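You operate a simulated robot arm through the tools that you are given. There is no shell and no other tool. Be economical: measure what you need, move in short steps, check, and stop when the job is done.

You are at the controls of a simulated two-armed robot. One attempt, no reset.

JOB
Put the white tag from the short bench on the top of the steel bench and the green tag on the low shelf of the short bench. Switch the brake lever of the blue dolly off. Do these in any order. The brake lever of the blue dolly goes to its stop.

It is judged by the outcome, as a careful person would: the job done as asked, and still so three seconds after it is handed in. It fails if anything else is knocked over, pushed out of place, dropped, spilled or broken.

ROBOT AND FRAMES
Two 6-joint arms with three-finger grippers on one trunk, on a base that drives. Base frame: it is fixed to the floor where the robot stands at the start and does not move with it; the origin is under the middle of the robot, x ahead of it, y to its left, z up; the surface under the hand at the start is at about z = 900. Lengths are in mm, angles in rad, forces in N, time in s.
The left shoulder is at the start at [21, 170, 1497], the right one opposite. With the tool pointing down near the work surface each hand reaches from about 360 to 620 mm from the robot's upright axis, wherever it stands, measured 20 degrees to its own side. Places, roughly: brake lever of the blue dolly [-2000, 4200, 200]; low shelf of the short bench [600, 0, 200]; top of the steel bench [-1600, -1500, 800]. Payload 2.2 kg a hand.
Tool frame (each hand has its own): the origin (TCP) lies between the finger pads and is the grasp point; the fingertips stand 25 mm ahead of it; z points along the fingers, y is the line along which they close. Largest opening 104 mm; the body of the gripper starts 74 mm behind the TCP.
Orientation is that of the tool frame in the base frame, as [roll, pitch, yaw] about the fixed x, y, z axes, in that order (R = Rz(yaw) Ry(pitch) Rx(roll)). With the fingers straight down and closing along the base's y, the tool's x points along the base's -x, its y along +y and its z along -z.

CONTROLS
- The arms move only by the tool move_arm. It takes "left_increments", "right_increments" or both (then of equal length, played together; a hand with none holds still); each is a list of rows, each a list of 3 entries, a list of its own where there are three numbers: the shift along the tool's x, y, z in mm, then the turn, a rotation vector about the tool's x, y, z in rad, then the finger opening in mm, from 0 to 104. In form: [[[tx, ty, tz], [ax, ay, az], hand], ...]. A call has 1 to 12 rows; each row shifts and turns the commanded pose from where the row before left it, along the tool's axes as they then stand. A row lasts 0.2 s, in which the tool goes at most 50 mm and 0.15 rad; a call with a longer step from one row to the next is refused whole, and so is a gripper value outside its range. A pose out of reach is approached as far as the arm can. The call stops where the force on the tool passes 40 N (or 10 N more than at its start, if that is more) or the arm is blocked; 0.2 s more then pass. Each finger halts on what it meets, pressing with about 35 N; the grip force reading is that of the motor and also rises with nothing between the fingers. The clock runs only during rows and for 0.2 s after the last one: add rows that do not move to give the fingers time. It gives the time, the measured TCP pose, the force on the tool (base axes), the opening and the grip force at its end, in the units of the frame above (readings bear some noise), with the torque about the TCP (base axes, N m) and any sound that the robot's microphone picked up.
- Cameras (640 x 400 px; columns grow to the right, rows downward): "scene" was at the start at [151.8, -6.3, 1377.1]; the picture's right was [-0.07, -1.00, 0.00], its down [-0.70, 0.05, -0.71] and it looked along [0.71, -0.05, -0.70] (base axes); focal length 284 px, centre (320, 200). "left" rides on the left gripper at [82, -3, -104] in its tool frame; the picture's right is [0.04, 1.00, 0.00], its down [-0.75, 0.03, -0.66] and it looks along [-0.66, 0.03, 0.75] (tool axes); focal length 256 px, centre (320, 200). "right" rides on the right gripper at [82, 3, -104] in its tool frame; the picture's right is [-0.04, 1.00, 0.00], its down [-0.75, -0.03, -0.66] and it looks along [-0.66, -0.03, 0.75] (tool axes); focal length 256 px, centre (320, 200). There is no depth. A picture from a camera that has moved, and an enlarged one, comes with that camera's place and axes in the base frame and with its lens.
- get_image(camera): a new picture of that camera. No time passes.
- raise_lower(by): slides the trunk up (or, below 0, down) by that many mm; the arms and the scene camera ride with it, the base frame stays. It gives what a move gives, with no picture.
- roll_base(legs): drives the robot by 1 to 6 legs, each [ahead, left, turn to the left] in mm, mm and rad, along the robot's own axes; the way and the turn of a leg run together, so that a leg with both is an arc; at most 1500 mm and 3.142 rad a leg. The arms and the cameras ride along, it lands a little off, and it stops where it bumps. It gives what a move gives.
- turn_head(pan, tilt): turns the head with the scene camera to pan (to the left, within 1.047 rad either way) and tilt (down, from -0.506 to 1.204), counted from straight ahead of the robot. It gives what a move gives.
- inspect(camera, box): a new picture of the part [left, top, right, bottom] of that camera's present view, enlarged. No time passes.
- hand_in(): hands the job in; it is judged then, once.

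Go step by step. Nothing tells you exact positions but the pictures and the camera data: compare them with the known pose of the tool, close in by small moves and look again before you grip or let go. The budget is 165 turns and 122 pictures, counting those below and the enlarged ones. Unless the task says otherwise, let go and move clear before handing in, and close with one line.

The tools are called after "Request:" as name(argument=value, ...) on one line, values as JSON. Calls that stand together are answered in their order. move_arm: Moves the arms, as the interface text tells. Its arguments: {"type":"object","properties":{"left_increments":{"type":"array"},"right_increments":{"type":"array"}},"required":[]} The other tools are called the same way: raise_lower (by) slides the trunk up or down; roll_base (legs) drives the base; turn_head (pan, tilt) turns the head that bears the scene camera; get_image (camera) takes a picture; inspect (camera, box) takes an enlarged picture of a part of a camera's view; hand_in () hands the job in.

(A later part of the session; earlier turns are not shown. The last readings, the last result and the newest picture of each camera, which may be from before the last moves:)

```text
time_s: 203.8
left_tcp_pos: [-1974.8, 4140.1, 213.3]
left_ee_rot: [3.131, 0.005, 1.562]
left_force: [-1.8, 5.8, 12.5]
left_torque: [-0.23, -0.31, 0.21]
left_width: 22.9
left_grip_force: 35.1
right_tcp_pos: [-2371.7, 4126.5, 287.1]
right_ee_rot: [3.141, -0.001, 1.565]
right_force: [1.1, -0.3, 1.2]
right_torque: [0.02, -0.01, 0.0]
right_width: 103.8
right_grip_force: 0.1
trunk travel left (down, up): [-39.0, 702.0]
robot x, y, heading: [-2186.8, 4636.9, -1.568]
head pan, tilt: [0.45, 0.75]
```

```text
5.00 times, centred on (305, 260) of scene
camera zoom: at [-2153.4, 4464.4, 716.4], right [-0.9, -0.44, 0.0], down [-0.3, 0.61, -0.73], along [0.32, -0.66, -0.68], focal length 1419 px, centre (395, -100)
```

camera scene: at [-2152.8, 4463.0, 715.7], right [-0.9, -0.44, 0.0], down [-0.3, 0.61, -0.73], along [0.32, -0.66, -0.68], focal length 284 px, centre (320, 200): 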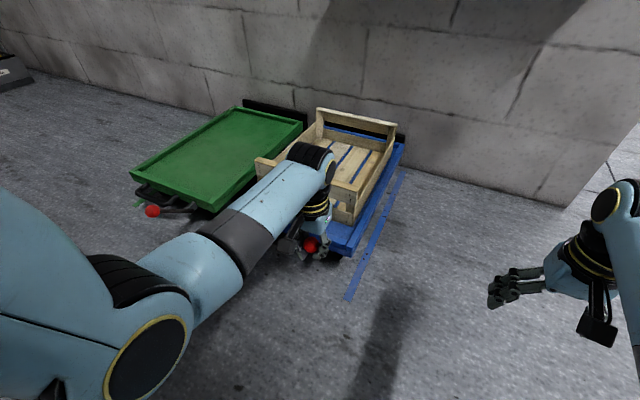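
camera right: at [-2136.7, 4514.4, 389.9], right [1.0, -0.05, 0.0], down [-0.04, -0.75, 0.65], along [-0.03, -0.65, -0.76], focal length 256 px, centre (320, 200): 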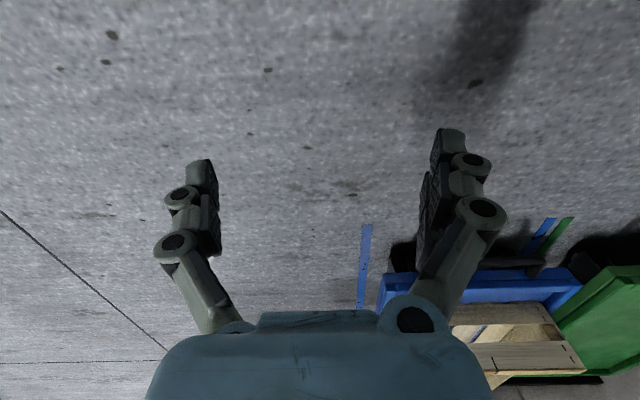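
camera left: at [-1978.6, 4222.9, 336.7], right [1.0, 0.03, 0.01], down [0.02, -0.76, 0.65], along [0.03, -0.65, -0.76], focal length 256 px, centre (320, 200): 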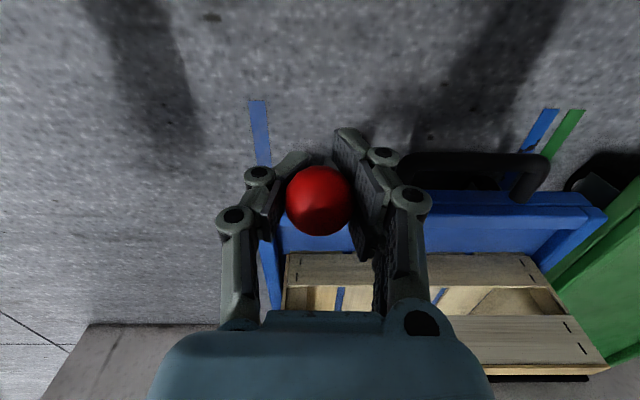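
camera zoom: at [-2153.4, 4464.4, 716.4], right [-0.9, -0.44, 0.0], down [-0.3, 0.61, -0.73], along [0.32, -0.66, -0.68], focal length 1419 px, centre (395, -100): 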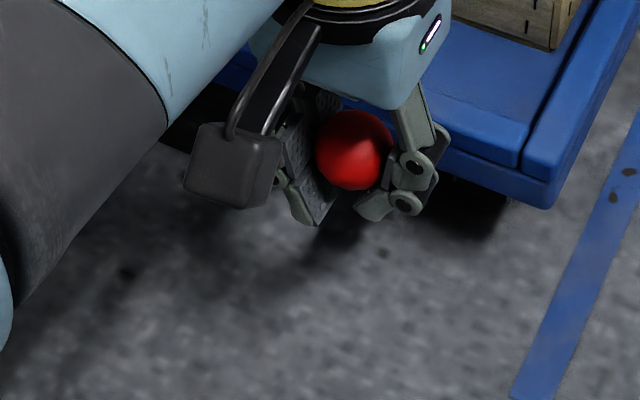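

The wheels are on the floor again, dolly ~25 mm toward the wall. I'll ease off, then pull +y gently and see whether the dolly follows.

Request:
move_arm(left_increments=[[[0, 0, -1.5], [0, 0, 0], 15], [[3, 0, 0], [0, 0, 0], 15], [[3, 0, 0], [0, 0, 0], 15], [[3, 0, 0], [0, 0, 0], 15], [[3, 0, 0], [0, 0, 0], 15], [[0, 0, 0], [0, 0, 0], 15]])

Request:
inspect(camera="scene", box=[255, 220, 355, 300])

```text
time_s: 205.2
left_tcp_pos: [-1974.2, 4153.6, 211.6]
left_ee_rot: [3.132, -0.004, 1.563]
left_force: [4.2, -4.0, -8.6]
left_torque: [0.04, -0.4, 0.24]
left_width: 22.6
left_grip_force: 34.8
right_tcp_pos: [-2370.9, 4125.3, 285.4]
right_ee_rot: [3.141, -0.004, 1.565]
right_force: [0.3, 0.9, 0.3]
right_torque: [0.02, -0.01, 0.02]
right_width: 103.7
right_grip_force: 0.0
trunk travel left (down, up): [-39.0, 702.0]
robot x, y, heading: [-2189.0, 4635.1, -1.561]
head pan, tilt: [0.45, 0.75]
```

```text
5.00 times, centred on (305, 260) of scene
camera zoom: at [-2152.8, 4463.5, 715.8], right [-0.9, -0.44, 0.0], down [-0.3, 0.61, -0.73], along [0.32, -0.66, -0.68], focal length 1419 px, centre (395, -100)
```

zoom: 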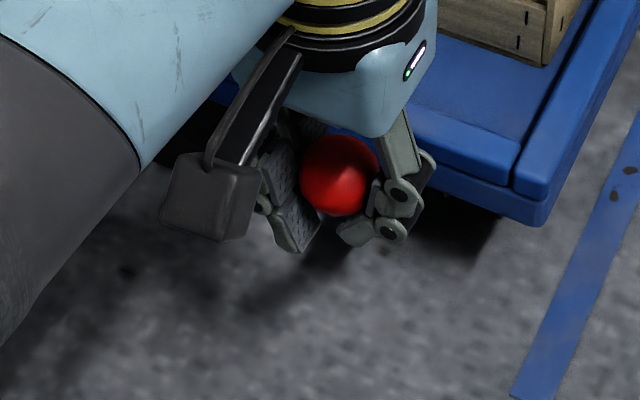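

The dolly follows. Another 12 mm back.

Request:
move_arm(left_increments=[[[3, 0, 0], [0, 0, 0], 15], [[3, 0, 0], [0, 0, 0], 15], [[3, 0, 0], [0, 0, 0], 15], [[3, 0, 0], [0, 0, 0], 15], [[0, 0, 0], [0, 0, 0], 15]])

Request:
inspect(camera="scene", box=[255, 220, 355, 300])

Request:
get_image(camera="left")

```text
time_s: 206.4
left_tcp_pos: [-1974.9, 4166.4, 211.5]
left_ee_rot: [3.132, -0.004, 1.562]
left_force: [1.9, -3.1, -8.0]
left_torque: [0.21, -0.48, 0.16]
left_width: 22.6
left_grip_force: 35.4
right_tcp_pos: [-2371.6, 4126.8, 286.9]
right_ee_rot: [3.139, -0.004, 1.565]
right_force: [-0.3, 0.2, 0.0]
right_torque: [-0.02, 0.0, 0.0]
right_width: 104.0
right_grip_force: 0.0
trunk travel left (down, up): [-39.0, 702.0]
robot x, y, heading: [-2189.8, 4636.0, -1.565]
head pan, tilt: [0.45, 0.75]
```

```text
5.00 times, centred on (305, 260) of scene
camera zoom: at [-2153.0, 4463.4, 715.9], right [-0.9, -0.44, 0.0], down [-0.3, 0.61, -0.73], along [0.32, -0.66, -0.68], focal length 1419 px, centre (395, -100)
```

zoom: 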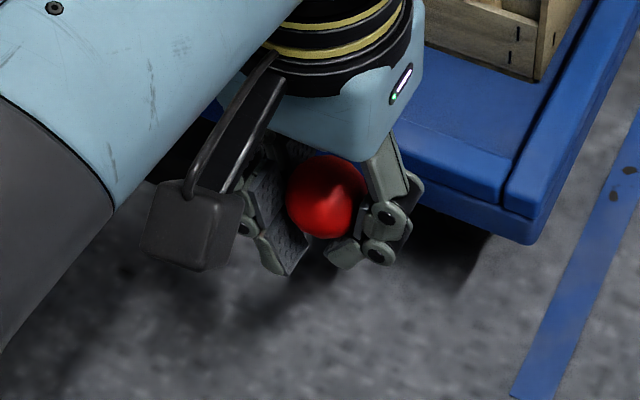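

```text
29 pictures are left
camera left: at [-1978.5, 4248.3, 315.6], right [1.0, 0.03, 0.01], down [0.02, -0.76, 0.65], along [0.03, -0.65, -0.76], focal length 256 px, centre (320, 200)
```

left: 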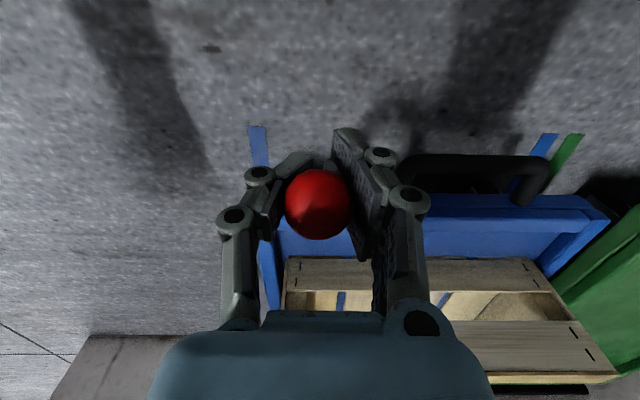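

The dolly is back at its place (corner at the same pixel as before). The lever now stands ~57° (started ~43°). Before deciding which end is OFF, I'll test the downward direction, where the floor supports the dolly: follow the arc back down and watch the force.

Request:
move_arm(left_increments=[[[2.5, 0, 2], [0, 0, 0], 15], [[3, 0, 2.5], [0, 0, 0], 15], [[3, 0, 3], [0, 0, 0], 15], [[3, 0, 3], [0, 0, 0], 15], [[3, 0, 3], [0, 0, 0], 15], [[3, 0, 3.5], [0, 0, 0], 15], [[0, 0, 0], [0, 0, 0], 15]])

Request:
get_image(camera="left")

```text
time_s: 208.0
left_tcp_pos: [-1973.3, 4183.1, 195.9]
left_ee_rot: [3.131, -0.004, 1.563]
left_force: [6.5, -0.2, 0.5]
left_torque: [-0.19, -0.01, 0.09]
left_width: 19.6
left_grip_force: 35.5
right_tcp_pos: [-2371.3, 4126.5, 285.7]
right_ee_rot: [3.141, -0.001, 1.566]
right_force: [0.9, 0.1, -0.5]
right_torque: [0.01, 0.0, -0.02]
right_width: 104.1
right_grip_force: 0.1
trunk travel left (down, up): [-39.0, 702.0]
robot x, y, heading: [-2187.1, 4639.7, -1.572]
head pan, tilt: [0.45, 0.75]
```

```text
28 pictures are left
camera left: at [-1977.5, 4266.0, 299.7], right [1.0, 0.03, 0.01], down [0.02, -0.76, 0.65], along [0.03, -0.65, -0.76], focal length 256 px, centre (320, 200)
```

left: 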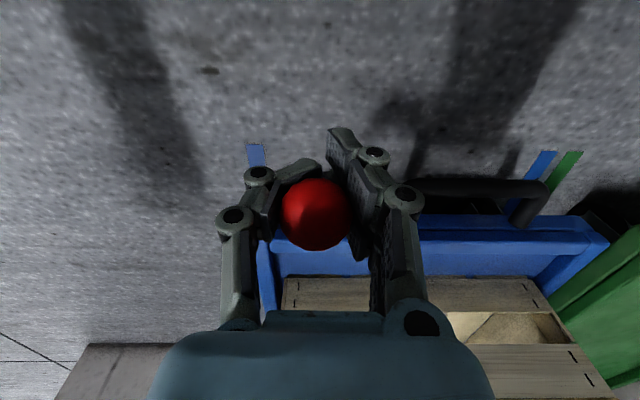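

The knob slipped partly out of the pads. I'll open, rise to the same pose as the earlier pre-contact picture, and compare lever and dolly positions directly.

Request:
move_arm(left_increments=[[[0, 0, 0], [0, 0, 0], 50], [[0, 0, 0], [0, 0, 0], 75], [[0, 0, 0], [0, 0, 0], 75], [[0, 0, -35], [0, 0, 0], 75], [[3.5, 4, -40], [0, 0, 0], 104], [[0, 0, -38.6], [0, 0, 0], 104], [[0, 0, 0], [0, 0, 0], 104]])

Request:
get_image(camera="left")

```text
time_s: 209.6
left_tcp_pos: [-1970.6, 4187.6, 311.0]
left_ee_rot: [3.13, -0.002, 1.561]
left_force: [-0.2, 0.5, -0.5]
left_torque: [0.02, -0.02, -0.01]
left_width: 103.9
left_grip_force: 0.0
right_tcp_pos: [-2371.7, 4126.6, 285.2]
right_ee_rot: [3.14, -0.002, 1.567]
right_force: [-0.4, 0.1, 0.3]
right_torque: [0.0, -0.03, -0.01]
right_width: 104.0
right_grip_force: 0.1
trunk travel left (down, up): [-39.0, 702.0]
robot x, y, heading: [-2185.5, 4639.3, -1.571]
head pan, tilt: [0.45, 0.75]
```

```text
27 pictures are left
camera left: at [-1975.0, 4270.0, 414.9], right [1.0, 0.03, 0.01], down [0.02, -0.76, 0.65], along [0.03, -0.65, -0.76], focal length 256 px, centre (320, 200)
```

left: 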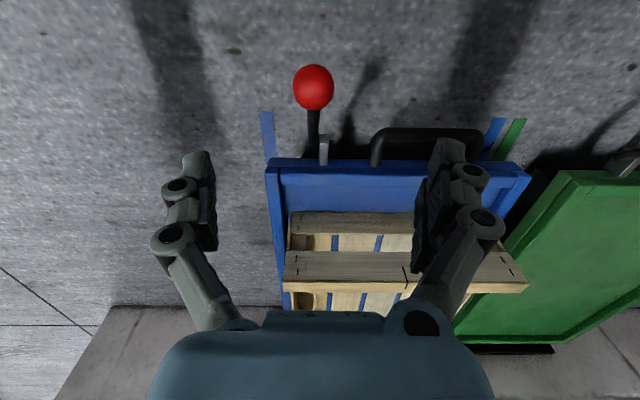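

Comparison: floor tape identical, the dolly is ~8 mm toward me, and the lever fell back to ~43° on release, so it is sprung/toggle-like. Downward I can push hard since the floor supports the dolly, so I'll test that with closed fingertips on top of the knob.

Request:
move_arm(left_increments=[[[6, -3, 10], [0, 0, 0], 50], [[6, -2, 15], [0, 0, 0], 10], [[0, 0, 15], [0, 0, 0], 0], [[0, 0, 15], [0, 0, 0], 0], [[0, 0, 12], [0, 0, 0], 0], [[0, 0, 0], [0, 0, 0], 0]])

Request:
get_image(camera="left")

```text
time_s: 211.0
left_tcp_pos: [-1974.7, 4198.6, 241.9]
left_ee_rot: [3.131, -0.001, 1.561]
left_force: [0.8, 0.1, -0.1]
left_torque: [0.02, 0.06, -0.01]
left_width: 0.2
left_grip_force: 28.6
right_tcp_pos: [-2371.0, 4125.2, 286.2]
right_ee_rot: [3.141, -0.003, 1.564]
right_force: [1.1, -0.1, 0.0]
right_torque: [0.0, 0.0, 0.02]
right_width: 104.0
right_grip_force: 0.2
trunk travel left (down, up): [-39.0, 702.0]
robot x, y, heading: [-2188.5, 4636.8, -1.568]
head pan, tilt: [0.45, 0.75]
```

```text
26 pictures are left
camera left: at [-1979.3, 4281.1, 346.5], right [1.0, 0.03, 0.01], down [0.02, -0.76, 0.66], along [0.03, -0.65, -0.76], focal length 256 px, centre (320, 200)
```

left: 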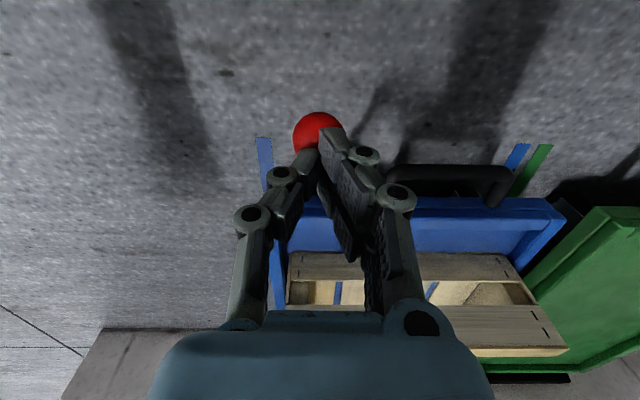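

The fingertips are over the knob. Pressing down a little.

Request:
move_arm(left_increments=[[[0, 0, 5], [0, 0, 0], 0], [[1, 0, 3], [0, 0, 0], 0], [[1.5, 0, 2], [0, 0, 0], 0], [[1.5, 0, 2], [0, 0, 0], 0], [[0, 0, 0], [0, 0, 0], 0]])

Request:
move_arm(left_increments=[[[2, 0, 2], [0, 0, 0], 0], [[2, 0, 2], [0, 0, 0], 0], [[2, 0, 2], [0, 0, 0], 0], [[0, 0, 0], [0, 0, 0], 0]])

Request:
get_image(camera="left")

```text
time_s: 211.9
left_tcp_pos: [-1975.2, 4197.7, 238.1]
left_ee_rot: [3.133, 0.012, 1.564]
left_force: [-1.9, 6.9, 29.7]
left_torque: [0.19, 0.17, -0.05]
left_width: 0.0
left_grip_force: 28.8
right_tcp_pos: [-2371.9, 4125.6, 286.0]
right_ee_rot: [3.14, 0.0, 1.566]
right_force: [0.7, 1.1, 0.1]
right_torque: [-0.03, 0.02, -0.01]
right_width: 103.8
right_grip_force: 0.0
trunk travel left (down, up): [-39.0, 702.0]
robot x, y, heading: [-2188.1, 4639.1, -1.567]
head pan, tilt: [0.45, 0.75]
stopped in row 4 (left hand): the force on the tool passed its limit at 42 N (the readings are from after the stop); the commanded pose is now the measured one
```

```text
time_s: 212.3
left_tcp_pos: [-1976.5, 4196.0, 237.2]
left_ee_rot: [3.133, 0.017, 1.564]
left_force: [-2.0, 7.2, 29.2]
left_torque: [0.24, 0.15, 0.0]
left_width: 5.9
left_grip_force: 28.7
right_tcp_pos: [-2371.4, 4126.9, 287.4]
right_ee_rot: [3.14, 0.001, 1.566]
right_force: [0.0, -0.7, -0.4]
right_torque: [-0.01, 0.0, -0.01]
right_width: 104.0
right_grip_force: 0.0
trunk travel left (down, up): [-39.0, 702.0]
robot x, y, heading: [-2188.4, 4645.2, -1.567]
head pan, tilt: [0.45, 0.75]
stopped in row 2 (left hand): the force on the tool passed its limit at 44 N (the readings are from after the stop); the commanded pose is now the measured one
```

```text
25 pictures are left
camera left: at [-1979.9, 4281.1, 338.8], right [1.0, 0.03, 0.01], down [0.02, -0.74, 0.67], along [0.03, -0.67, -0.74], focal length 256 px, centre (320, 200)
```

left: 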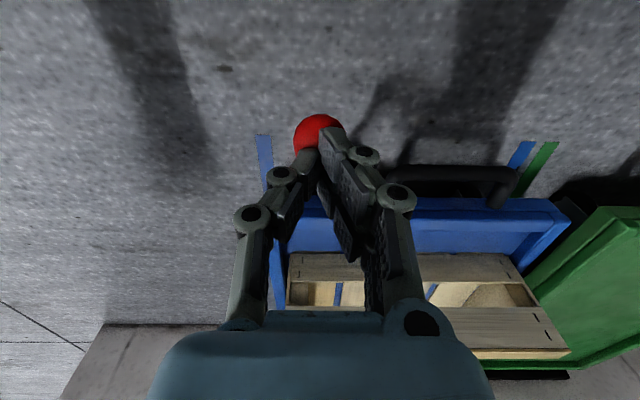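

At 42 N the knob didn't budge: 43° is the hard lower stop, so the lever must go up and over to its other stop. To avoid lifting, I'll push the knob horizontally toward -y with the flat closed fingers from its outer side. First rise and move around.

Request:
move_arm(left_increments=[[[0, 0, -15], [0, 0.015, 0], 0], [[15, 0, -10], [0, 0, 0], 0], [[20, 0, 0], [0, 0, 0], 0], [[10, 0, 0], [0, 0, 0], 0], [[0, 0, 25], [0, 0, 0], 0], [[0, 0, 25], [0, 0, 0], 0], [[0, 0, 12], [0, 0, 0], 0], [[0, 0, 0], [0, 0, 0], 0]])

Request:
get_image(camera="left")

```text
time_s: 214.1
left_tcp_pos: [-1975.9, 4241.8, 197.1]
left_ee_rot: [3.134, -0.002, 1.564]
left_force: [0.4, 0.2, 0.5]
left_torque: [-0.01, 0.0, 0.05]
left_width: 0.1
left_grip_force: 28.3
right_tcp_pos: [-2370.8, 4126.3, 286.2]
right_ee_rot: [3.139, -0.001, 1.565]
right_force: [-0.5, 0.5, 0.2]
right_torque: [-0.02, 0.03, 0.04]
right_width: 104.0
right_grip_force: 0.1
trunk travel left (down, up): [-39.0, 702.0]
robot x, y, heading: [-2190.5, 4636.1, -1.566]
head pan, tilt: [0.45, 0.75]
```

```text
24 pictures are left
camera left: at [-1979.1, 4324.8, 301.2], right [1.0, 0.03, 0.01], down [0.02, -0.76, 0.65], along [0.03, -0.65, -0.76], focal length 256 px, centre (320, 200)
```

left: 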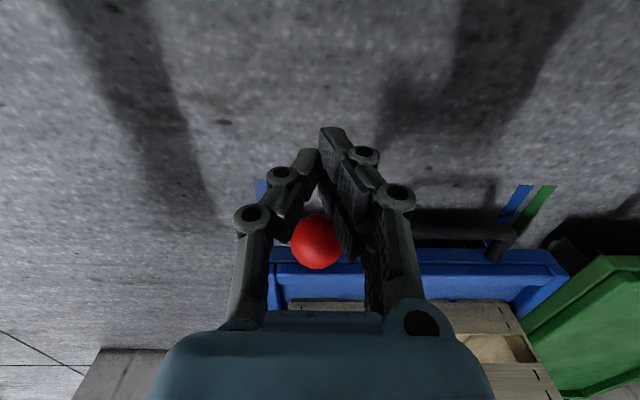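

The fingers stand on the outer side of the knob. Pushing -y in small steps, watching the force.

Request:
move_arm(left_increments=[[[-12, 0, 0], [0, 0, 0], 0], [[-4, 0, 0], [0, 0, 0], 0], [[-4, 0, 0], [0, 0, 0], 0], [[-4, 0, 0], [0, 0, 0], 0], [[-4, 0, 0], [0, 0, 0], 0], [[0, 0, 0], [0, 0, 0], 0]])

Request:
move_arm(left_increments=[[[-4, 0, 0], [0, 0, 0], 0], [[-4, 0, 0], [0, 0, 0], 0], [[-4, 0, 0], [0, 0, 0], 0], [[0, 0, 0], [0, 0, 0], 0]])

Request:
get_image(camera="left")

```text
time_s: 215.0
left_tcp_pos: [-1975.1, 4227.9, 194.7]
left_ee_rot: [3.132, -0.013, 1.567]
left_force: [1.4, 7.0, 3.8]
left_torque: [-0.11, 0.09, 0.15]
left_width: 0.0
left_grip_force: 28.8
right_tcp_pos: [-2370.9, 4127.2, 285.4]
right_ee_rot: [3.141, -0.002, 1.567]
right_force: [0.7, -0.8, -0.7]
right_torque: [-0.01, 0.01, -0.01]
right_width: 104.3
right_grip_force: 0.1
trunk travel left (down, up): [-39.0, 702.0]
robot x, y, heading: [-2187.8, 4638.6, -1.568]
head pan, tilt: [0.45, 0.75]
stopped in row 4 (left hand): the force on the tool passed its limit at 44 N (the readings are from after the stop); the commanded pose is now the measured one
```

```text
time_s: 216.0
left_tcp_pos: [-1974.5, 4212.6, 196.1]
left_ee_rot: [3.133, -0.008, 1.566]
left_force: [1.0, 0.4, 0.0]
left_torque: [-0.04, 0.0, 0.04]
left_width: 0.3
left_grip_force: 28.1
right_tcp_pos: [-2371.1, 4127.1, 285.9]
right_ee_rot: [3.14, -0.002, 1.567]
right_force: [0.0, -0.3, -0.2]
right_torque: [-0.02, 0.02, 0.02]
right_width: 104.1
right_grip_force: 0.0
trunk travel left (down, up): [-39.0, 702.0]
robot x, y, heading: [-2188.1, 4639.0, -1.564]
head pan, tilt: [0.45, 0.75]
```

```text
23 pictures are left
camera left: at [-1977.9, 4294.2, 300.7], right [1.0, 0.03, 0.01], down [0.02, -0.76, 0.65], along [0.03, -0.65, -0.76], focal length 256 px, centre (320, 200)
```

left: 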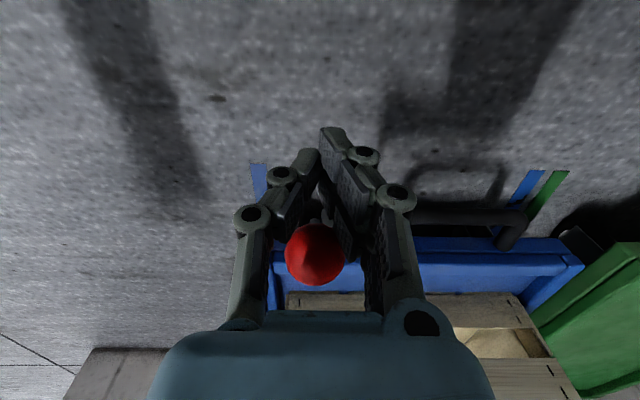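

The lever rotated with almost no residual force. Continuing in gentle 2–3 mm steps.

Request:
move_arm(left_increments=[[[-2, 0, 0], [0, 0, 0], 0], [[-2, 0, 0], [0, 0, 0], 0], [[-2, 0, 0], [0, 0, 0], 0], [[-2, 0, 0], [0, 0, 0], 0], [[-2, 0, 0], [0, 0, 0], 0], [[-2, 0, 0], [0, 0, 0], 0], [[0, 0, 0], [0, 0, 0], 0]])

Request:
get_image(camera="left")

```text
time_s: 217.6
left_tcp_pos: [-1974.1, 4201.9, 196.1]
left_ee_rot: [3.133, -0.01, 1.566]
left_force: [-0.3, 1.3, -0.6]
left_torque: [-0.03, 0.05, 0.03]
left_width: 0.0
left_grip_force: 28.4
right_tcp_pos: [-2371.3, 4126.4, 285.1]
right_ee_rot: [3.139, -0.001, 1.568]
right_force: [0.5, -0.7, 0.4]
right_torque: [-0.01, -0.02, -0.02]
right_width: 103.8
right_grip_force: 0.1
trunk travel left (down, up): [-39.0, 702.0]
robot x, y, heading: [-2189.0, 4641.1, -1.569]
head pan, tilt: [0.45, 0.75]
```

```text
22 pictures are left
camera left: at [-1977.9, 4282.1, 300.6], right [1.0, 0.03, 0.01], down [0.02, -0.76, 0.65], along [0.03, -0.65, -0.76], focal length 256 px, centre (320, 200)
```

left: 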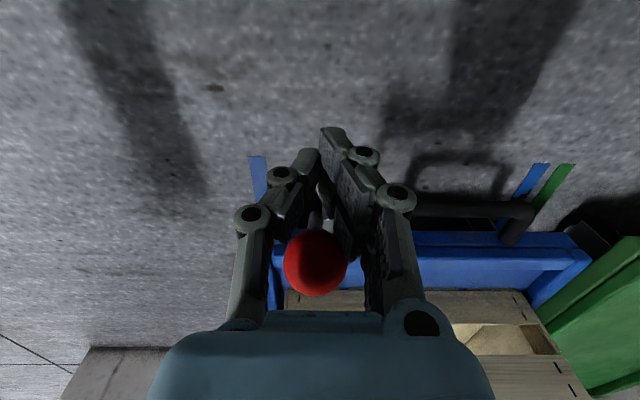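

It's rotating and the dolly stays. Continuing.

Request:
move_arm(left_increments=[[[-2.5, 0, 0], [0, 0, 0], 0], [[-2.5, 0, 0], [0, 0, 0], 0], [[-2.5, 0, 0], [0, 0, 0], 0], [[-2.5, 0, 0], [0, 0, 0], 0], [[-2.5, 0, 0], [0, 0, 0], 0], [[-2.5, 0, 0], [0, 0, 0], 0], [[-2.5, 0, 0], [0, 0, 0], 0], [[-2.5, 0, 0], [0, 0, 0], 0], [[0, 0, 0], [0, 0, 0], 0]])

Request:
get_image(camera="left")

```text
time_s: 219.6
left_tcp_pos: [-1975.1, 4181.7, 196.1]
left_ee_rot: [3.132, -0.011, 1.566]
left_force: [-0.3, 0.5, 0.4]
left_torque: [0.0, 0.02, 0.0]
left_width: 0.2
left_grip_force: 28.5
right_tcp_pos: [-2370.5, 4125.5, 286.9]
right_ee_rot: [3.139, -0.001, 1.569]
right_force: [0.4, 0.0, -0.7]
right_torque: [-0.02, -0.02, 0.03]
right_width: 103.8
right_grip_force: 0.0
trunk travel left (down, up): [-39.0, 702.0]
robot x, y, heading: [-2186.1, 4640.7, -1.566]
head pan, tilt: [0.45, 0.75]
```

```text
21 pictures are left
camera left: at [-1978.6, 4263.0, 300.2], right [1.0, 0.03, 0.01], down [0.02, -0.76, 0.65], along [0.03, -0.65, -0.76], focal length 256 px, centre (320, 200)
```

left: 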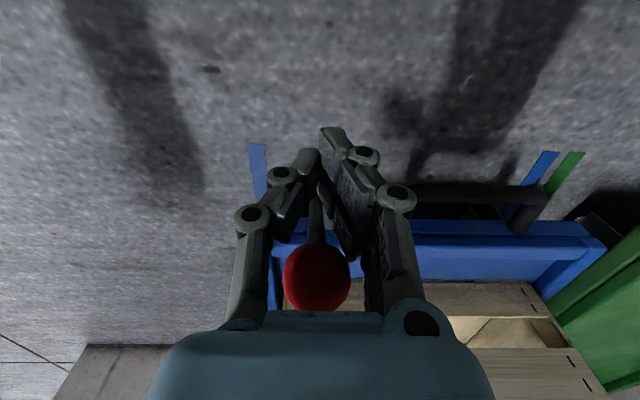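

Past the former sticking angle now (~66°) with negligible force and the dolly static. Raising 8 mm for clearance and pushing on.

Request:
move_arm(left_increments=[[[0, 0, -8], [0, 0, 0], 0], [[-3, 0, 0], [0, 0, 0], 0], [[-3, 0, 0], [0, 0, 0], 0], [[-3, 0, 0], [0, 0, 0], 0], [[-3, 0, 0], [0, 0, 0], 0], [[-3, 0, 0], [0, 0, 0], 0], [[-3, 0, 0], [0, 0, 0], 0], [[-3, 0, 0], [0, 0, 0], 0], [[-3, 0, 0], [0, 0, 0], 0], [[-3, 0, 0], [0, 0, 0], 0], [[0, 0, 0], [0, 0, 0], 0]])

Request:
get_image(camera="left")

```text
time_s: 222.0
left_tcp_pos: [-1974.6, 4154.2, 202.3]
left_ee_rot: [3.134, -0.01, 1.566]
left_force: [0.1, -0.3, -0.1]
left_torque: [-0.04, 0.04, -0.01]
left_width: 0.2
left_grip_force: 28.4
right_tcp_pos: [-2370.6, 4125.9, 285.6]
right_ee_rot: [3.14, -0.001, 1.569]
right_force: [0.0, -0.6, 0.3]
right_torque: [0.03, -0.01, 0.0]
right_width: 104.1
right_grip_force: 0.1
trunk travel left (down, up): [-39.0, 702.0]
robot x, y, heading: [-2188.5, 4639.4, -1.57]
head pan, tilt: [0.45, 0.75]
```

```text
20 pictures are left
camera left: at [-1978.8, 4235.8, 307.8], right [1.0, 0.03, 0.01], down [0.02, -0.76, 0.65], along [0.03, -0.65, -0.76], focal length 256 px, centre (320, 200)
```

left: 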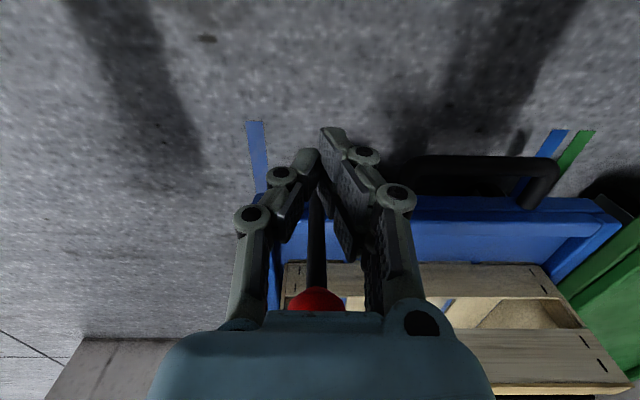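

The lever has gone ahead of the fingers, near upright. I'll back the hand off and look.

Request:
move_arm(left_increments=[[[25, 0, 0], [0, 0, 0], 0], [[40, 0, 0], [0, 0, 0], 0], [[40, 0, -20], [0, 0, 0], 0], [[0, 0, -45], [0, 0, 0], 0], [[0, 0, -40], [0, 0, 0], 0], [[0, 0, 0], [0, 0, 0], 0]])

Request:
get_image(camera="left")

Request:
get_image(camera="scene")

```text
time_s: 223.4
left_tcp_pos: [-1978.4, 4257.6, 311.3]
left_ee_rot: [3.134, -0.011, 1.566]
left_force: [0.2, 0.1, 0.2]
left_torque: [-0.01, 0.02, -0.01]
left_width: 0.0
left_grip_force: 28.2
right_tcp_pos: [-2371.0, 4126.7, 286.3]
right_ee_rot: [3.14, -0.001, 1.567]
right_force: [0.7, -0.7, 0.1]
right_torque: [0.01, 0.0, 0.02]
right_width: 103.6
right_grip_force: 0.2
trunk travel left (down, up): [-39.0, 702.0]
robot x, y, heading: [-2188.1, 4640.9, -1.566]
head pan, tilt: [0.45, 0.75]
```

```text
19 pictures are left
camera left: at [-1981.8, 4339.0, 415.9], right [1.0, 0.03, 0.01], down [0.02, -0.76, 0.65], along [0.03, -0.65, -0.76], focal length 256 px, centre (320, 200)
```

left: 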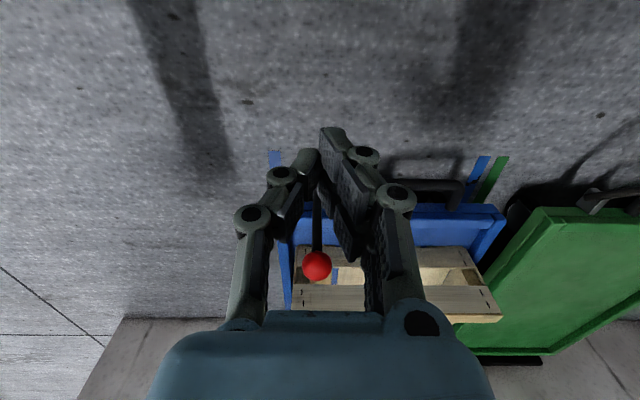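

```text
18 pictures are left
camera scene: at [-2152.9, 4464.7, 716.0], right [-0.9, -0.44, 0.0], down [-0.3, 0.61, -0.73], along [0.32, -0.66, -0.68], focal length 284 px, centre (320, 200)
```

scene: 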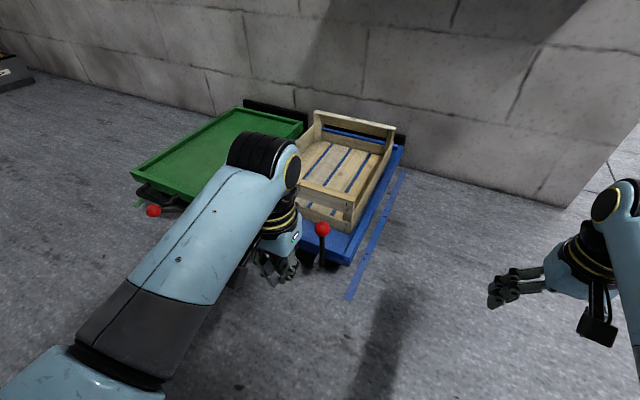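

The lever now stands about upright (knob ≈[-1972, 4075, 231], ~94°). I'll zoom to check the dolly position and the lever against its bracket.

Request:
inspect(camera="scene", box=[255, 220, 355, 300])

```text
5.00 times, centred on (305, 260) of scene
camera zoom: at [-2152.9, 4464.7, 716.0], right [-0.9, -0.44, 0.0], down [-0.3, 0.61, -0.73], along [0.32, -0.66, -0.68], focal length 1419 px, centre (395, -100)
```

zoom: 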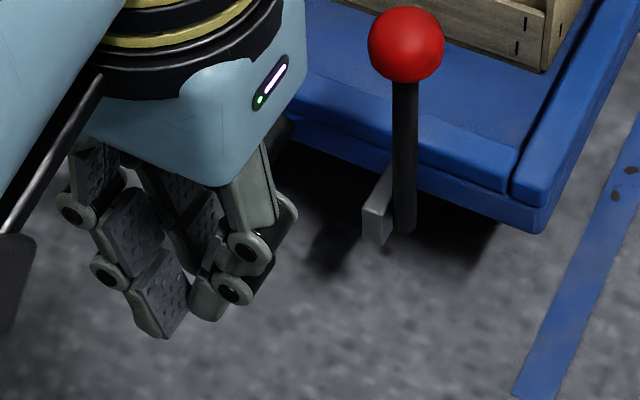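

The lever is upright and the dolly is within a few mm of its original place. I'll nudge the knob gently further to make sure it rests on its stop, stopping at the first rise in force.

Request:
move_arm(left_increments=[[[0, 2, 45], [0, 0.01, 0], 0], [[0, 0, 45], [0, 0, 0], 0], [[-40, 0, 0], [0, 0, 0], 0], [[-40, 0, 0], [0, 0, 0], 0], [[-40, 0, 0], [0, 0, 0], 0], [[-15, 0, 0], [0, 0, 0], 0], [[0, 0, 0], [0, 0, 0], 0]])

Request:
get_image(camera="left")

```text
time_s: 225.0
left_tcp_pos: [-1972.0, 4124.0, 216.8]
left_ee_rot: [3.134, -0.021, 1.564]
left_force: [0.6, 1.3, -0.7]
left_torque: [0.02, 0.01, 0.03]
left_width: 0.0
left_grip_force: 28.7
right_tcp_pos: [-2371.0, 4126.5, 286.2]
right_ee_rot: [3.14, -0.003, 1.568]
right_force: [-0.1, -0.7, 0.2]
right_torque: [0.0, 0.03, 0.02]
right_width: 103.9
right_grip_force: 0.0
trunk travel left (down, up): [-39.0, 702.0]
robot x, y, heading: [-2189.0, 4639.2, -1.567]
head pan, tilt: [0.45, 0.75]
```

```text
16 pictures are left
camera left: at [-1976.5, 4203.8, 322.6], right [1.0, 0.03, 0.01], down [0.02, -0.77, 0.64], along [0.03, -0.64, -0.77], focal length 256 px, centre (320, 200)
```

left: 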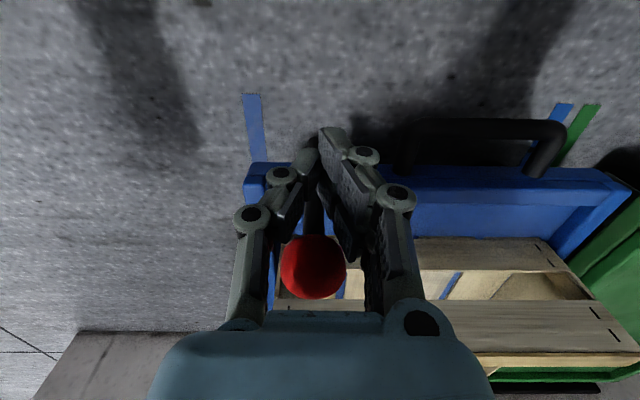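

Request:
move_arm(left_increments=[[[-3, 0, 0], [0, -0.02, 0], 0], [[-3, 0, 0], [0, 0, 0], 0], [[-3, 0, 0], [0, 0, 0], 0], [[-2, 0, 0], [0, 0, 0], 0], [[-2, 0, 0], [0, 0, 0], 0], [[0, 0, 0], [0, 0, 0], 0]])

Request:
move_arm(left_increments=[[[-2, 0, 0], [0, 0, 0], 0], [[-2, 0, 0], [0, 0, 0], 0], [[0, 0, 0], [0, 0, 0], 0]])

Request:
move_arm(left_increments=[[[-2, 0, 0], [0, 0, 0], 0], [[-2, 0, 0], [0, 0, 0], 0], [[0, 0, 0], [0, 0, 0], 0]])

Request:
get_image(camera="left")

```text
time_s: 226.4
left_tcp_pos: [-1973.0, 4111.0, 218.8]
left_ee_rot: [3.132, 0.001, 1.564]
left_force: [2.1, 1.5, -1.0]
left_torque: [0.03, 0.04, 0.05]
left_width: 0.0
left_grip_force: 27.5
right_tcp_pos: [-2371.0, 4126.7, 285.5]
right_ee_rot: [3.139, -0.003, 1.568]
right_force: [0.2, 0.0, -0.2]
right_torque: [0.01, 0.02, -0.01]
right_width: 103.9
right_grip_force: 0.0
trunk travel left (down, up): [-39.0, 702.0]
robot x, y, heading: [-2189.9, 4635.9, -1.572]
head pan, tilt: [0.45, 0.75]
```

```text
time_s: 227.2
left_tcp_pos: [-1975.1, 4108.3, 216.1]
left_ee_rot: [3.132, 0.001, 1.565]
left_force: [0.0, 0.7, 0.1]
left_torque: [-0.02, 0.03, 0.03]
left_width: 0.0
left_grip_force: 28.0
right_tcp_pos: [-2372.0, 4125.4, 285.2]
right_ee_rot: [3.142, 0.0, 1.565]
right_force: [0.0, 0.6, -0.5]
right_torque: [0.0, 0.01, 0.02]
right_width: 104.1
right_grip_force: 0.1
trunk travel left (down, up): [-39.0, 702.0]
robot x, y, heading: [-2189.1, 4638.7, -1.563]
head pan, tilt: [0.45, 0.75]
```

```text
time_s: 228.0
left_tcp_pos: [-1972.1, 4103.8, 216.5]
left_ee_rot: [3.132, -0.001, 1.567]
left_force: [-0.3, 0.3, -0.3]
left_torque: [-0.01, -0.02, 0.02]
left_width: 0.1
left_grip_force: 28.3
right_tcp_pos: [-2371.1, 4126.6, 286.0]
right_ee_rot: [3.139, -0.001, 1.568]
right_force: [0.9, 0.7, -0.7]
right_torque: [0.0, -0.01, 0.02]
right_width: 103.8
right_grip_force: 0.1
trunk travel left (down, up): [-39.0, 702.0]
robot x, y, heading: [-2192.6, 4637.9, -1.569]
head pan, tilt: [0.45, 0.75]
```

```text
15 pictures are left
camera left: at [-1977.2, 4186.0, 320.9], right [1.0, 0.03, 0.01], down [0.02, -0.75, 0.66], along [0.03, -0.66, -0.75], focal length 256 px, centre (320, 200)
```

left: 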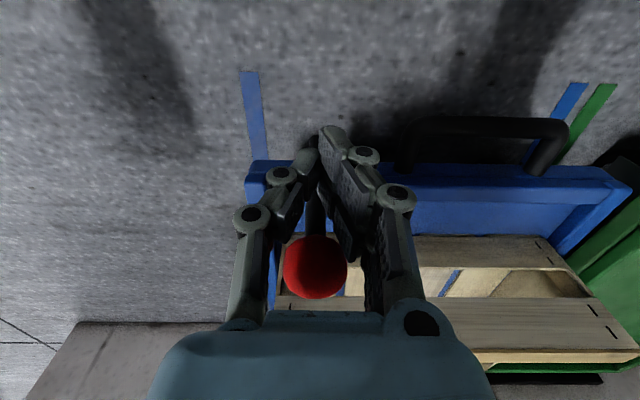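

The dolly rolled ~18 mm with the push at only ~1 N: the brake is off and the lever is hard on its upper stop. Now I'll restore the dolly: back off, then rest the fingertips lightly on its end rail and drag it +y. First hover over the rail.

Request:
move_arm(left_increments=[[[30, 0, 0], [0, 0, 0], 0], [[10, 0, -40], [0, 0, 0], 0], [[0, 0, -30], [0, 0, 0], 0], [[0, 37, 0], [0, 0, 0], 0], [[0, 36, 0], [0, 0, 0], 0], [[-35, 0, 0], [0, 0, 0], 0], [[-35, 0, 0], [0, 0, 0], 0], [[0, 0, 0], [0, 0, 0], 0]])

Request:
get_image(camera="left")

```text
time_s: 229.8
left_tcp_pos: [-1901.2, 4072.1, 288.8]
left_ee_rot: [3.132, 0.0, 1.566]
left_force: [-0.3, 0.4, -0.3]
left_torque: [0.02, 0.0, 0.01]
left_width: 0.0
left_grip_force: 28.7
right_tcp_pos: [-2370.2, 4126.3, 286.1]
right_ee_rot: [3.139, -0.002, 1.566]
right_force: [0.0, -0.3, 0.0]
right_torque: [0.02, -0.01, 0.01]
right_width: 103.8
right_grip_force: 0.0
trunk travel left (down, up): [-39.0, 702.0]
robot x, y, heading: [-2188.1, 4643.1, -1.569]
head pan, tilt: [0.45, 0.75]
```

```text
14 pictures are left
camera left: at [-1905.1, 4155.3, 392.8], right [1.0, 0.03, 0.01], down [0.02, -0.75, 0.66], along [0.03, -0.66, -0.75], focal length 256 px, centre (320, 200)
```

left: 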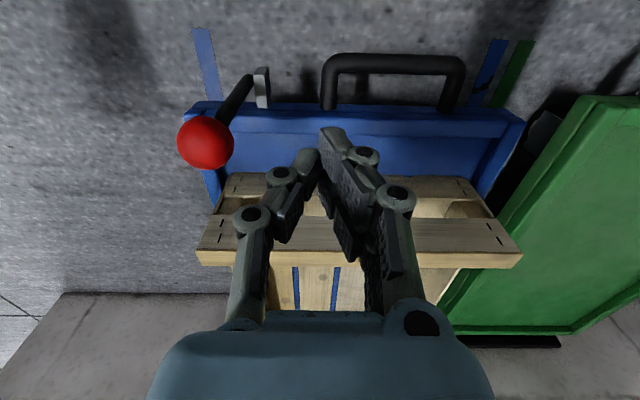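

Landing spot needs ~10 mm more toward the dolly and some x clearance from the knob. Adjusting and descending gently onto the rail.

Request:
move_arm(left_increments=[[[-5, 13, 10], [0, 0, 0], 0], [[-5, 13, 20], [0, 0, 0], 0], [[0, 0, 25], [0, 0, 0], 0], [[0, 0, 20], [0, 0, 0], 0], [[0, 0, 10], [0, 0, 0], 0], [[0, 0, 0], [0, 0, 0], 0]])

Request:
get_image(camera="left")

```text
time_s: 231.2
left_tcp_pos: [-1874.9, 4063.6, 202.4]
left_ee_rot: [3.134, -0.001, 1.566]
left_force: [-0.1, -0.1, 0.6]
left_torque: [0.0, 0.03, 0.02]
left_width: 0.2
left_grip_force: 28.3
right_tcp_pos: [-2371.5, 4127.0, 285.8]
right_ee_rot: [3.14, -0.002, 1.567]
right_force: [0.3, 0.7, -0.1]
right_torque: [0.01, 0.04, 0.0]
right_width: 104.0
right_grip_force: 0.1
trunk travel left (down, up): [-39.0, 702.0]
robot x, y, heading: [-2191.1, 4641.6, -1.57]
head pan, tilt: [0.45, 0.75]
```

```text
13 pictures are left
camera left: at [-1878.8, 4145.3, 306.5], right [1.0, 0.03, 0.01], down [0.02, -0.75, 0.66], along [0.03, -0.66, -0.75], focal length 256 px, centre (320, 200)
```

left: 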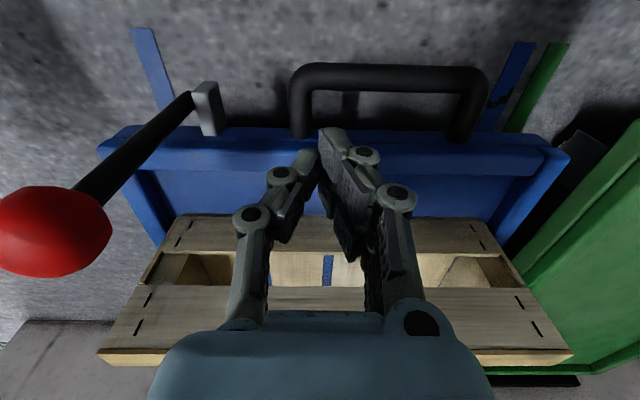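

Request:
move_arm(left_increments=[[[-4, 0, 5], [0, 0, 0], 0], [[0, 0, 5], [0, 0, 0], 0], [[0, 0, 4], [0, 0, 0], 0], [[0, 0, 3], [0, 0, 0], 0], [[0, 0, 0], [0, 0, 0], 0]])

Request:
move_arm(left_increments=[[[0, 0, 2], [0, 0, 0], 0], [[0, 0, 2], [0, 0, 0], 0], [[0, 0, 0], [0, 0, 0], 0]])

Request:
move_arm(left_increments=[[[0, 0, 1.5], [0, 0, 0], 0], [[0, 0, 1.5], [0, 0, 0], 0], [[0, 0, 0], [0, 0, 0], 0]])

```text
time_s: 232.4
left_tcp_pos: [-1873.2, 4058.7, 185.1]
left_ee_rot: [3.132, 0.0, 1.565]
left_force: [-1.0, 0.1, -1.0]
left_torque: [-0.02, 0.01, 0.02]
left_width: 0.2
left_grip_force: 28.0
right_tcp_pos: [-2371.2, 4125.4, 285.0]
right_ee_rot: [3.14, -0.002, 1.568]
right_force: [0.6, 0.0, 0.5]
right_torque: [-0.01, 0.04, 0.01]
right_width: 103.8
right_grip_force: 0.1
trunk travel left (down, up): [-39.0, 702.0]
robot x, y, heading: [-2188.8, 4638.2, -1.566]
head pan, tilt: [0.45, 0.75]
```

```text
time_s: 233.2
left_tcp_pos: [-1873.3, 4059.6, 181.2]
left_ee_rot: [3.133, 0.001, 1.566]
left_force: [0.0, 0.8, -0.5]
left_torque: [-0.01, -0.03, 0.0]
left_width: 0.0
left_grip_force: 28.4
right_tcp_pos: [-2370.7, 4127.1, 285.2]
right_ee_rot: [3.14, -0.002, 1.569]
right_force: [-0.2, -0.4, -0.3]
right_torque: [-0.02, -0.01, -0.01]
right_width: 104.1
right_grip_force: 0.0
trunk travel left (down, up): [-39.0, 702.0]
robot x, y, heading: [-2188.8, 4639.2, -1.572]
head pan, tilt: [0.45, 0.75]
```

```text
time_s: 234.0
left_tcp_pos: [-1873.2, 4057.9, 178.0]
left_ee_rot: [3.133, -0.001, 1.563]
left_force: [-0.1, 0.1, -0.2]
left_torque: [0.01, -0.02, 0.0]
left_width: 0.0
left_grip_force: 27.9
right_tcp_pos: [-2370.0, 4125.6, 285.3]
right_ee_rot: [3.14, -0.001, 1.566]
right_force: [-0.1, 0.2, -0.3]
right_torque: [0.0, 0.01, 0.05]
right_width: 104.1
right_grip_force: 0.0
trunk travel left (down, up): [-39.0, 702.0]
robot x, y, heading: [-2188.5, 4637.1, -1.563]
head pan, tilt: [0.45, 0.75]
```

No contact yet at tip z≈153; continuing down.

Request:
move_arm(left_increments=[[[0, 0, 2], [0, 0, 0], 0], [[0, 0, 2], [0, 0, 0], 0], [[0, 0, 0], [0, 0, 0], 0]])

Request:
move_arm(left_increments=[[[0, 0, 2], [0, 0, 0], 0], [[0, 0, 1.5], [0, 0, 0], 0], [[0, 0, 0], [0, 0, 0], 0]])

Request:
get_image(camera="left")

```text
time_s: 234.8
left_tcp_pos: [-1874.9, 4059.4, 174.0]
left_ee_rot: [3.135, 0.0, 1.566]
left_force: [0.9, -0.1, 0.4]
left_torque: [0.04, -0.02, 0.01]
left_width: 0.0
left_grip_force: 27.9
right_tcp_pos: [-2370.9, 4127.1, 284.8]
right_ee_rot: [3.14, -0.001, 1.567]
right_force: [-0.2, 0.0, -0.2]
right_torque: [-0.02, 0.0, 0.01]
right_width: 104.0
right_grip_force: 0.1
trunk travel left (down, up): [-39.0, 702.0]
robot x, y, heading: [-2191.1, 4639.8, -1.565]
head pan, tilt: [0.45, 0.75]
```

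```text
time_s: 235.6
left_tcp_pos: [-1874.3, 4059.2, 171.3]
left_ee_rot: [3.134, 0.0, 1.566]
left_force: [-0.2, 0.2, 0.0]
left_torque: [0.02, 0.0, 0.01]
left_width: 0.2
left_grip_force: 28.8
right_tcp_pos: [-2372.1, 4125.7, 285.2]
right_ee_rot: [3.14, -0.001, 1.568]
right_force: [-0.7, -0.3, 0.5]
right_torque: [0.04, -0.01, -0.02]
right_width: 104.1
right_grip_force: 0.1
trunk travel left (down, up): [-39.0, 702.0]
robot x, y, heading: [-2193.2, 4636.9, -1.57]
head pan, tilt: [0.45, 0.75]
```

```text
12 pictures are left
camera left: at [-1878.3, 4141.4, 275.0], right [1.0, 0.03, 0.01], down [0.02, -0.75, 0.66], along [0.03, -0.66, -0.75], focal length 256 px, centre (320, 200)
```

left: 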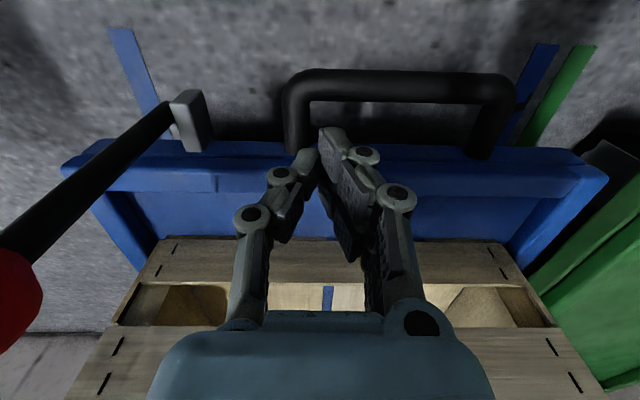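

Request:
move_arm(left_increments=[[[0, 0, 2], [0, 0, 0], 0], [[0, 0, 2], [0, 0, 0], 0], [[0, 0, 0], [0, 0, 0], 0]])

Request:
move_arm(left_increments=[[[0, 0, 2], [0, 0, 0], 0], [[0, 0, 2], [0, 0, 0], 0], [[0, 0, 0], [0, 0, 0], 0]])

Request:
move_arm(left_increments=[[[0, 0, 2], [0, 0, 0], 0], [[0, 0, 2], [0, 0, 0], 0], [[0, 0, 0], [0, 0, 0], 0]])

```text
time_s: 236.4
left_tcp_pos: [-1874.8, 4059.1, 166.9]
left_ee_rot: [3.133, 0.0, 1.565]
left_force: [0.2, 0.6, 0.7]
left_torque: [-0.03, -0.04, 0.01]
left_width: 0.1
left_grip_force: 27.8
right_tcp_pos: [-2370.8, 4126.7, 284.6]
right_ee_rot: [3.14, -0.001, 1.568]
right_force: [0.1, 0.2, 0.1]
right_torque: [-0.02, 0.0, 0.03]
right_width: 103.9
right_grip_force: 0.0
trunk travel left (down, up): [-39.0, 702.0]
robot x, y, heading: [-2191.4, 4640.4, -1.568]
head pan, tilt: [0.45, 0.75]
```

```text
time_s: 237.2
left_tcp_pos: [-1874.2, 4056.1, 165.1]
left_ee_rot: [3.133, 0.004, 1.563]
left_force: [-2.4, -0.6, 15.8]
left_torque: [-0.31, -0.05, -0.04]
left_width: 0.0
left_grip_force: 28.9
right_tcp_pos: [-2371.7, 4126.1, 287.0]
right_ee_rot: [3.14, -0.001, 1.567]
right_force: [0.0, -0.7, 0.5]
right_torque: [-0.02, 0.02, -0.02]
right_width: 104.1
right_grip_force: 0.1
trunk travel left (down, up): [-39.0, 702.0]
robot x, y, heading: [-2192.3, 4639.2, -1.567]
head pan, tilt: [0.45, 0.75]
```

```text
time_s: 237.9
left_tcp_pos: [-1874.2, 4050.6, 164.5]
left_ee_rot: [3.13, 0.016, 1.564]
left_force: [-0.8, -3.1, 22.0]
left_torque: [-0.39, -0.13, -0.04]
left_width: 0.0
left_grip_force: 28.7
right_tcp_pos: [-2372.2, 4128.1, 285.4]
right_ee_rot: [3.141, -0.001, 1.567]
right_force: [0.6, -0.1, -0.3]
right_torque: [0.01, -0.02, 0.03]
right_width: 103.8
right_grip_force: 0.0
trunk travel left (down, up): [-39.0, 702.0]
robot x, y, heading: [-2188.1, 4641.5, -1.566]
head pan, tilt: [0.45, 0.75]
stopped in row 3 (left hand): the force on the tool passed its limit at 41 N (the readings are from after the stop); the commanded pose is now the measured one
```

On the rail with 22 N. I'll ease a bit and drag +y about 24 mm.

Request:
move_arm(left_increments=[[[0, 0, -0.5], [0, 0.01, 0], 0], [[3, 0, 0], [0, 0, 0], 0], [[3, 0, 0], [0, 0, 0], 0], [[3, 0, 0], [0, 0, 0], 0], [[3, 0, 0], [0, 0, 0], 0], [[3, 0, 0], [0, 0, 0], 0], [[3, 0, 0], [0, 0, 0], 0], [[3, 0, 0], [0, 0, 0], 0], [[3, 0, 0], [0, 0, 0], 0], [[0, 0, 0], [0, 0, 0], 0]])

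Request:
inspect(camera="scene", box=[255, 220, 355, 300])

```text
time_s: 240.1
left_tcp_pos: [-1875.1, 4078.7, 164.9]
left_ee_rot: [3.132, 0.0, 1.563]
left_force: [-2.0, 0.5, 36.1]
left_torque: [-0.62, -0.23, -0.03]
left_width: 0.0
left_grip_force: 28.5
right_tcp_pos: [-2371.7, 4126.2, 287.7]
right_ee_rot: [3.139, 0.001, 1.567]
right_force: [-0.2, 0.3, 0.0]
right_torque: [0.0, -0.01, 0.0]
right_width: 104.1
right_grip_force: 0.0
trunk travel left (down, up): [-39.0, 702.0]
robot x, y, heading: [-2192.1, 4642.1, -1.566]
head pan, tilt: [0.45, 0.75]
```

```text
5.00 times, centred on (305, 260) of scene
camera zoom: at [-2153.9, 4466.3, 716.6], right [-0.9, -0.44, 0.0], down [-0.3, 0.61, -0.73], along [0.32, -0.66, -0.68], focal length 1419 px, centre (395, -100)
```

zoom: 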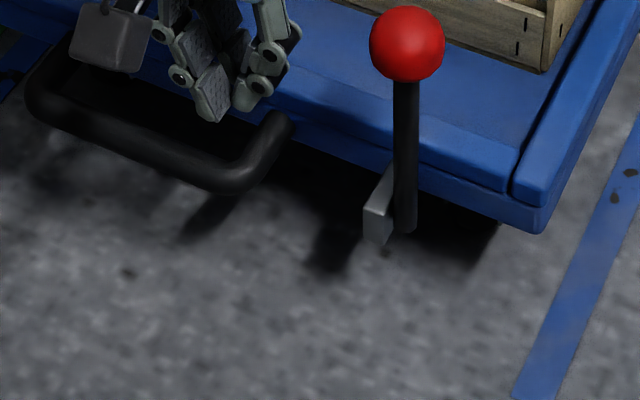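

The dolly's corner is back at the same pixel as right after switching (within ~2 mm of original). Lifting straight off.

Request:
move_arm(left_increments=[[[0, 0, -3], [0, 0, 0], 0], [[0, 0, -10], [0, 0, 0], 0], [[0, 0, -30], [0, 0, 0], 0], [[0, 0, -40], [0, 0, 0], 0], [[0, 0, -40], [0, 0, 0], 0], [[0, 0, -21], [0, 0, 0], 0], [[40, -32, 0], [0, 0, 0], 0], [[40, -32, 0], [0, 0, 0], 0], [[29, -32, 0], [0, 0, 0], 0], [[0, 0, 0], [0, 0, 0], 0]])

Request:
get_image(camera="left")

Request:
inspect(camera="scene", box=[255, 200, 375, 300])

```text
refused: row 7 steps farther than a row can; nothing moved
```

```text
10 pictures are left
camera left: at [-1878.1, 4161.2, 268.6], right [1.0, 0.03, 0.01], down [0.02, -0.75, 0.66], along [0.03, -0.66, -0.75], focal length 256 px, centre (320, 200)
```

left: 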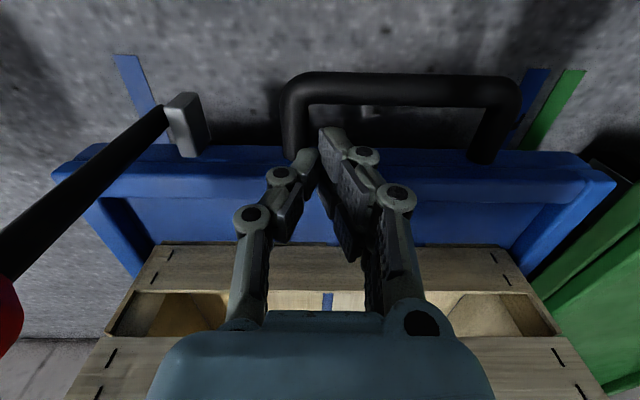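

```text
4.00 times, centred on (315, 250) of scene
camera zoom: at [-2153.9, 4466.3, 716.6], right [-0.9, -0.44, 0.0], down [-0.3, 0.61, -0.73], along [0.32, -0.66, -0.68], focal length 1135 px, centre (340, 0)
```

zoom: 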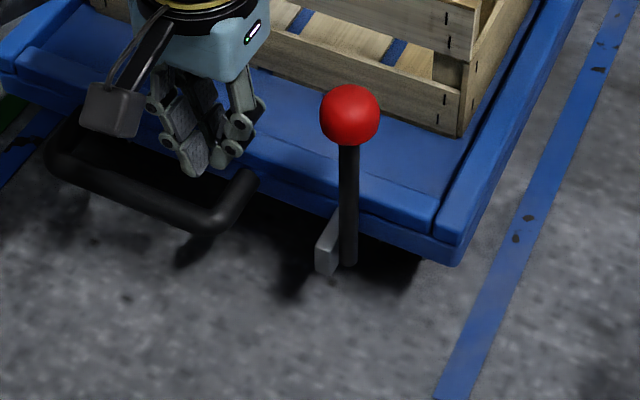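

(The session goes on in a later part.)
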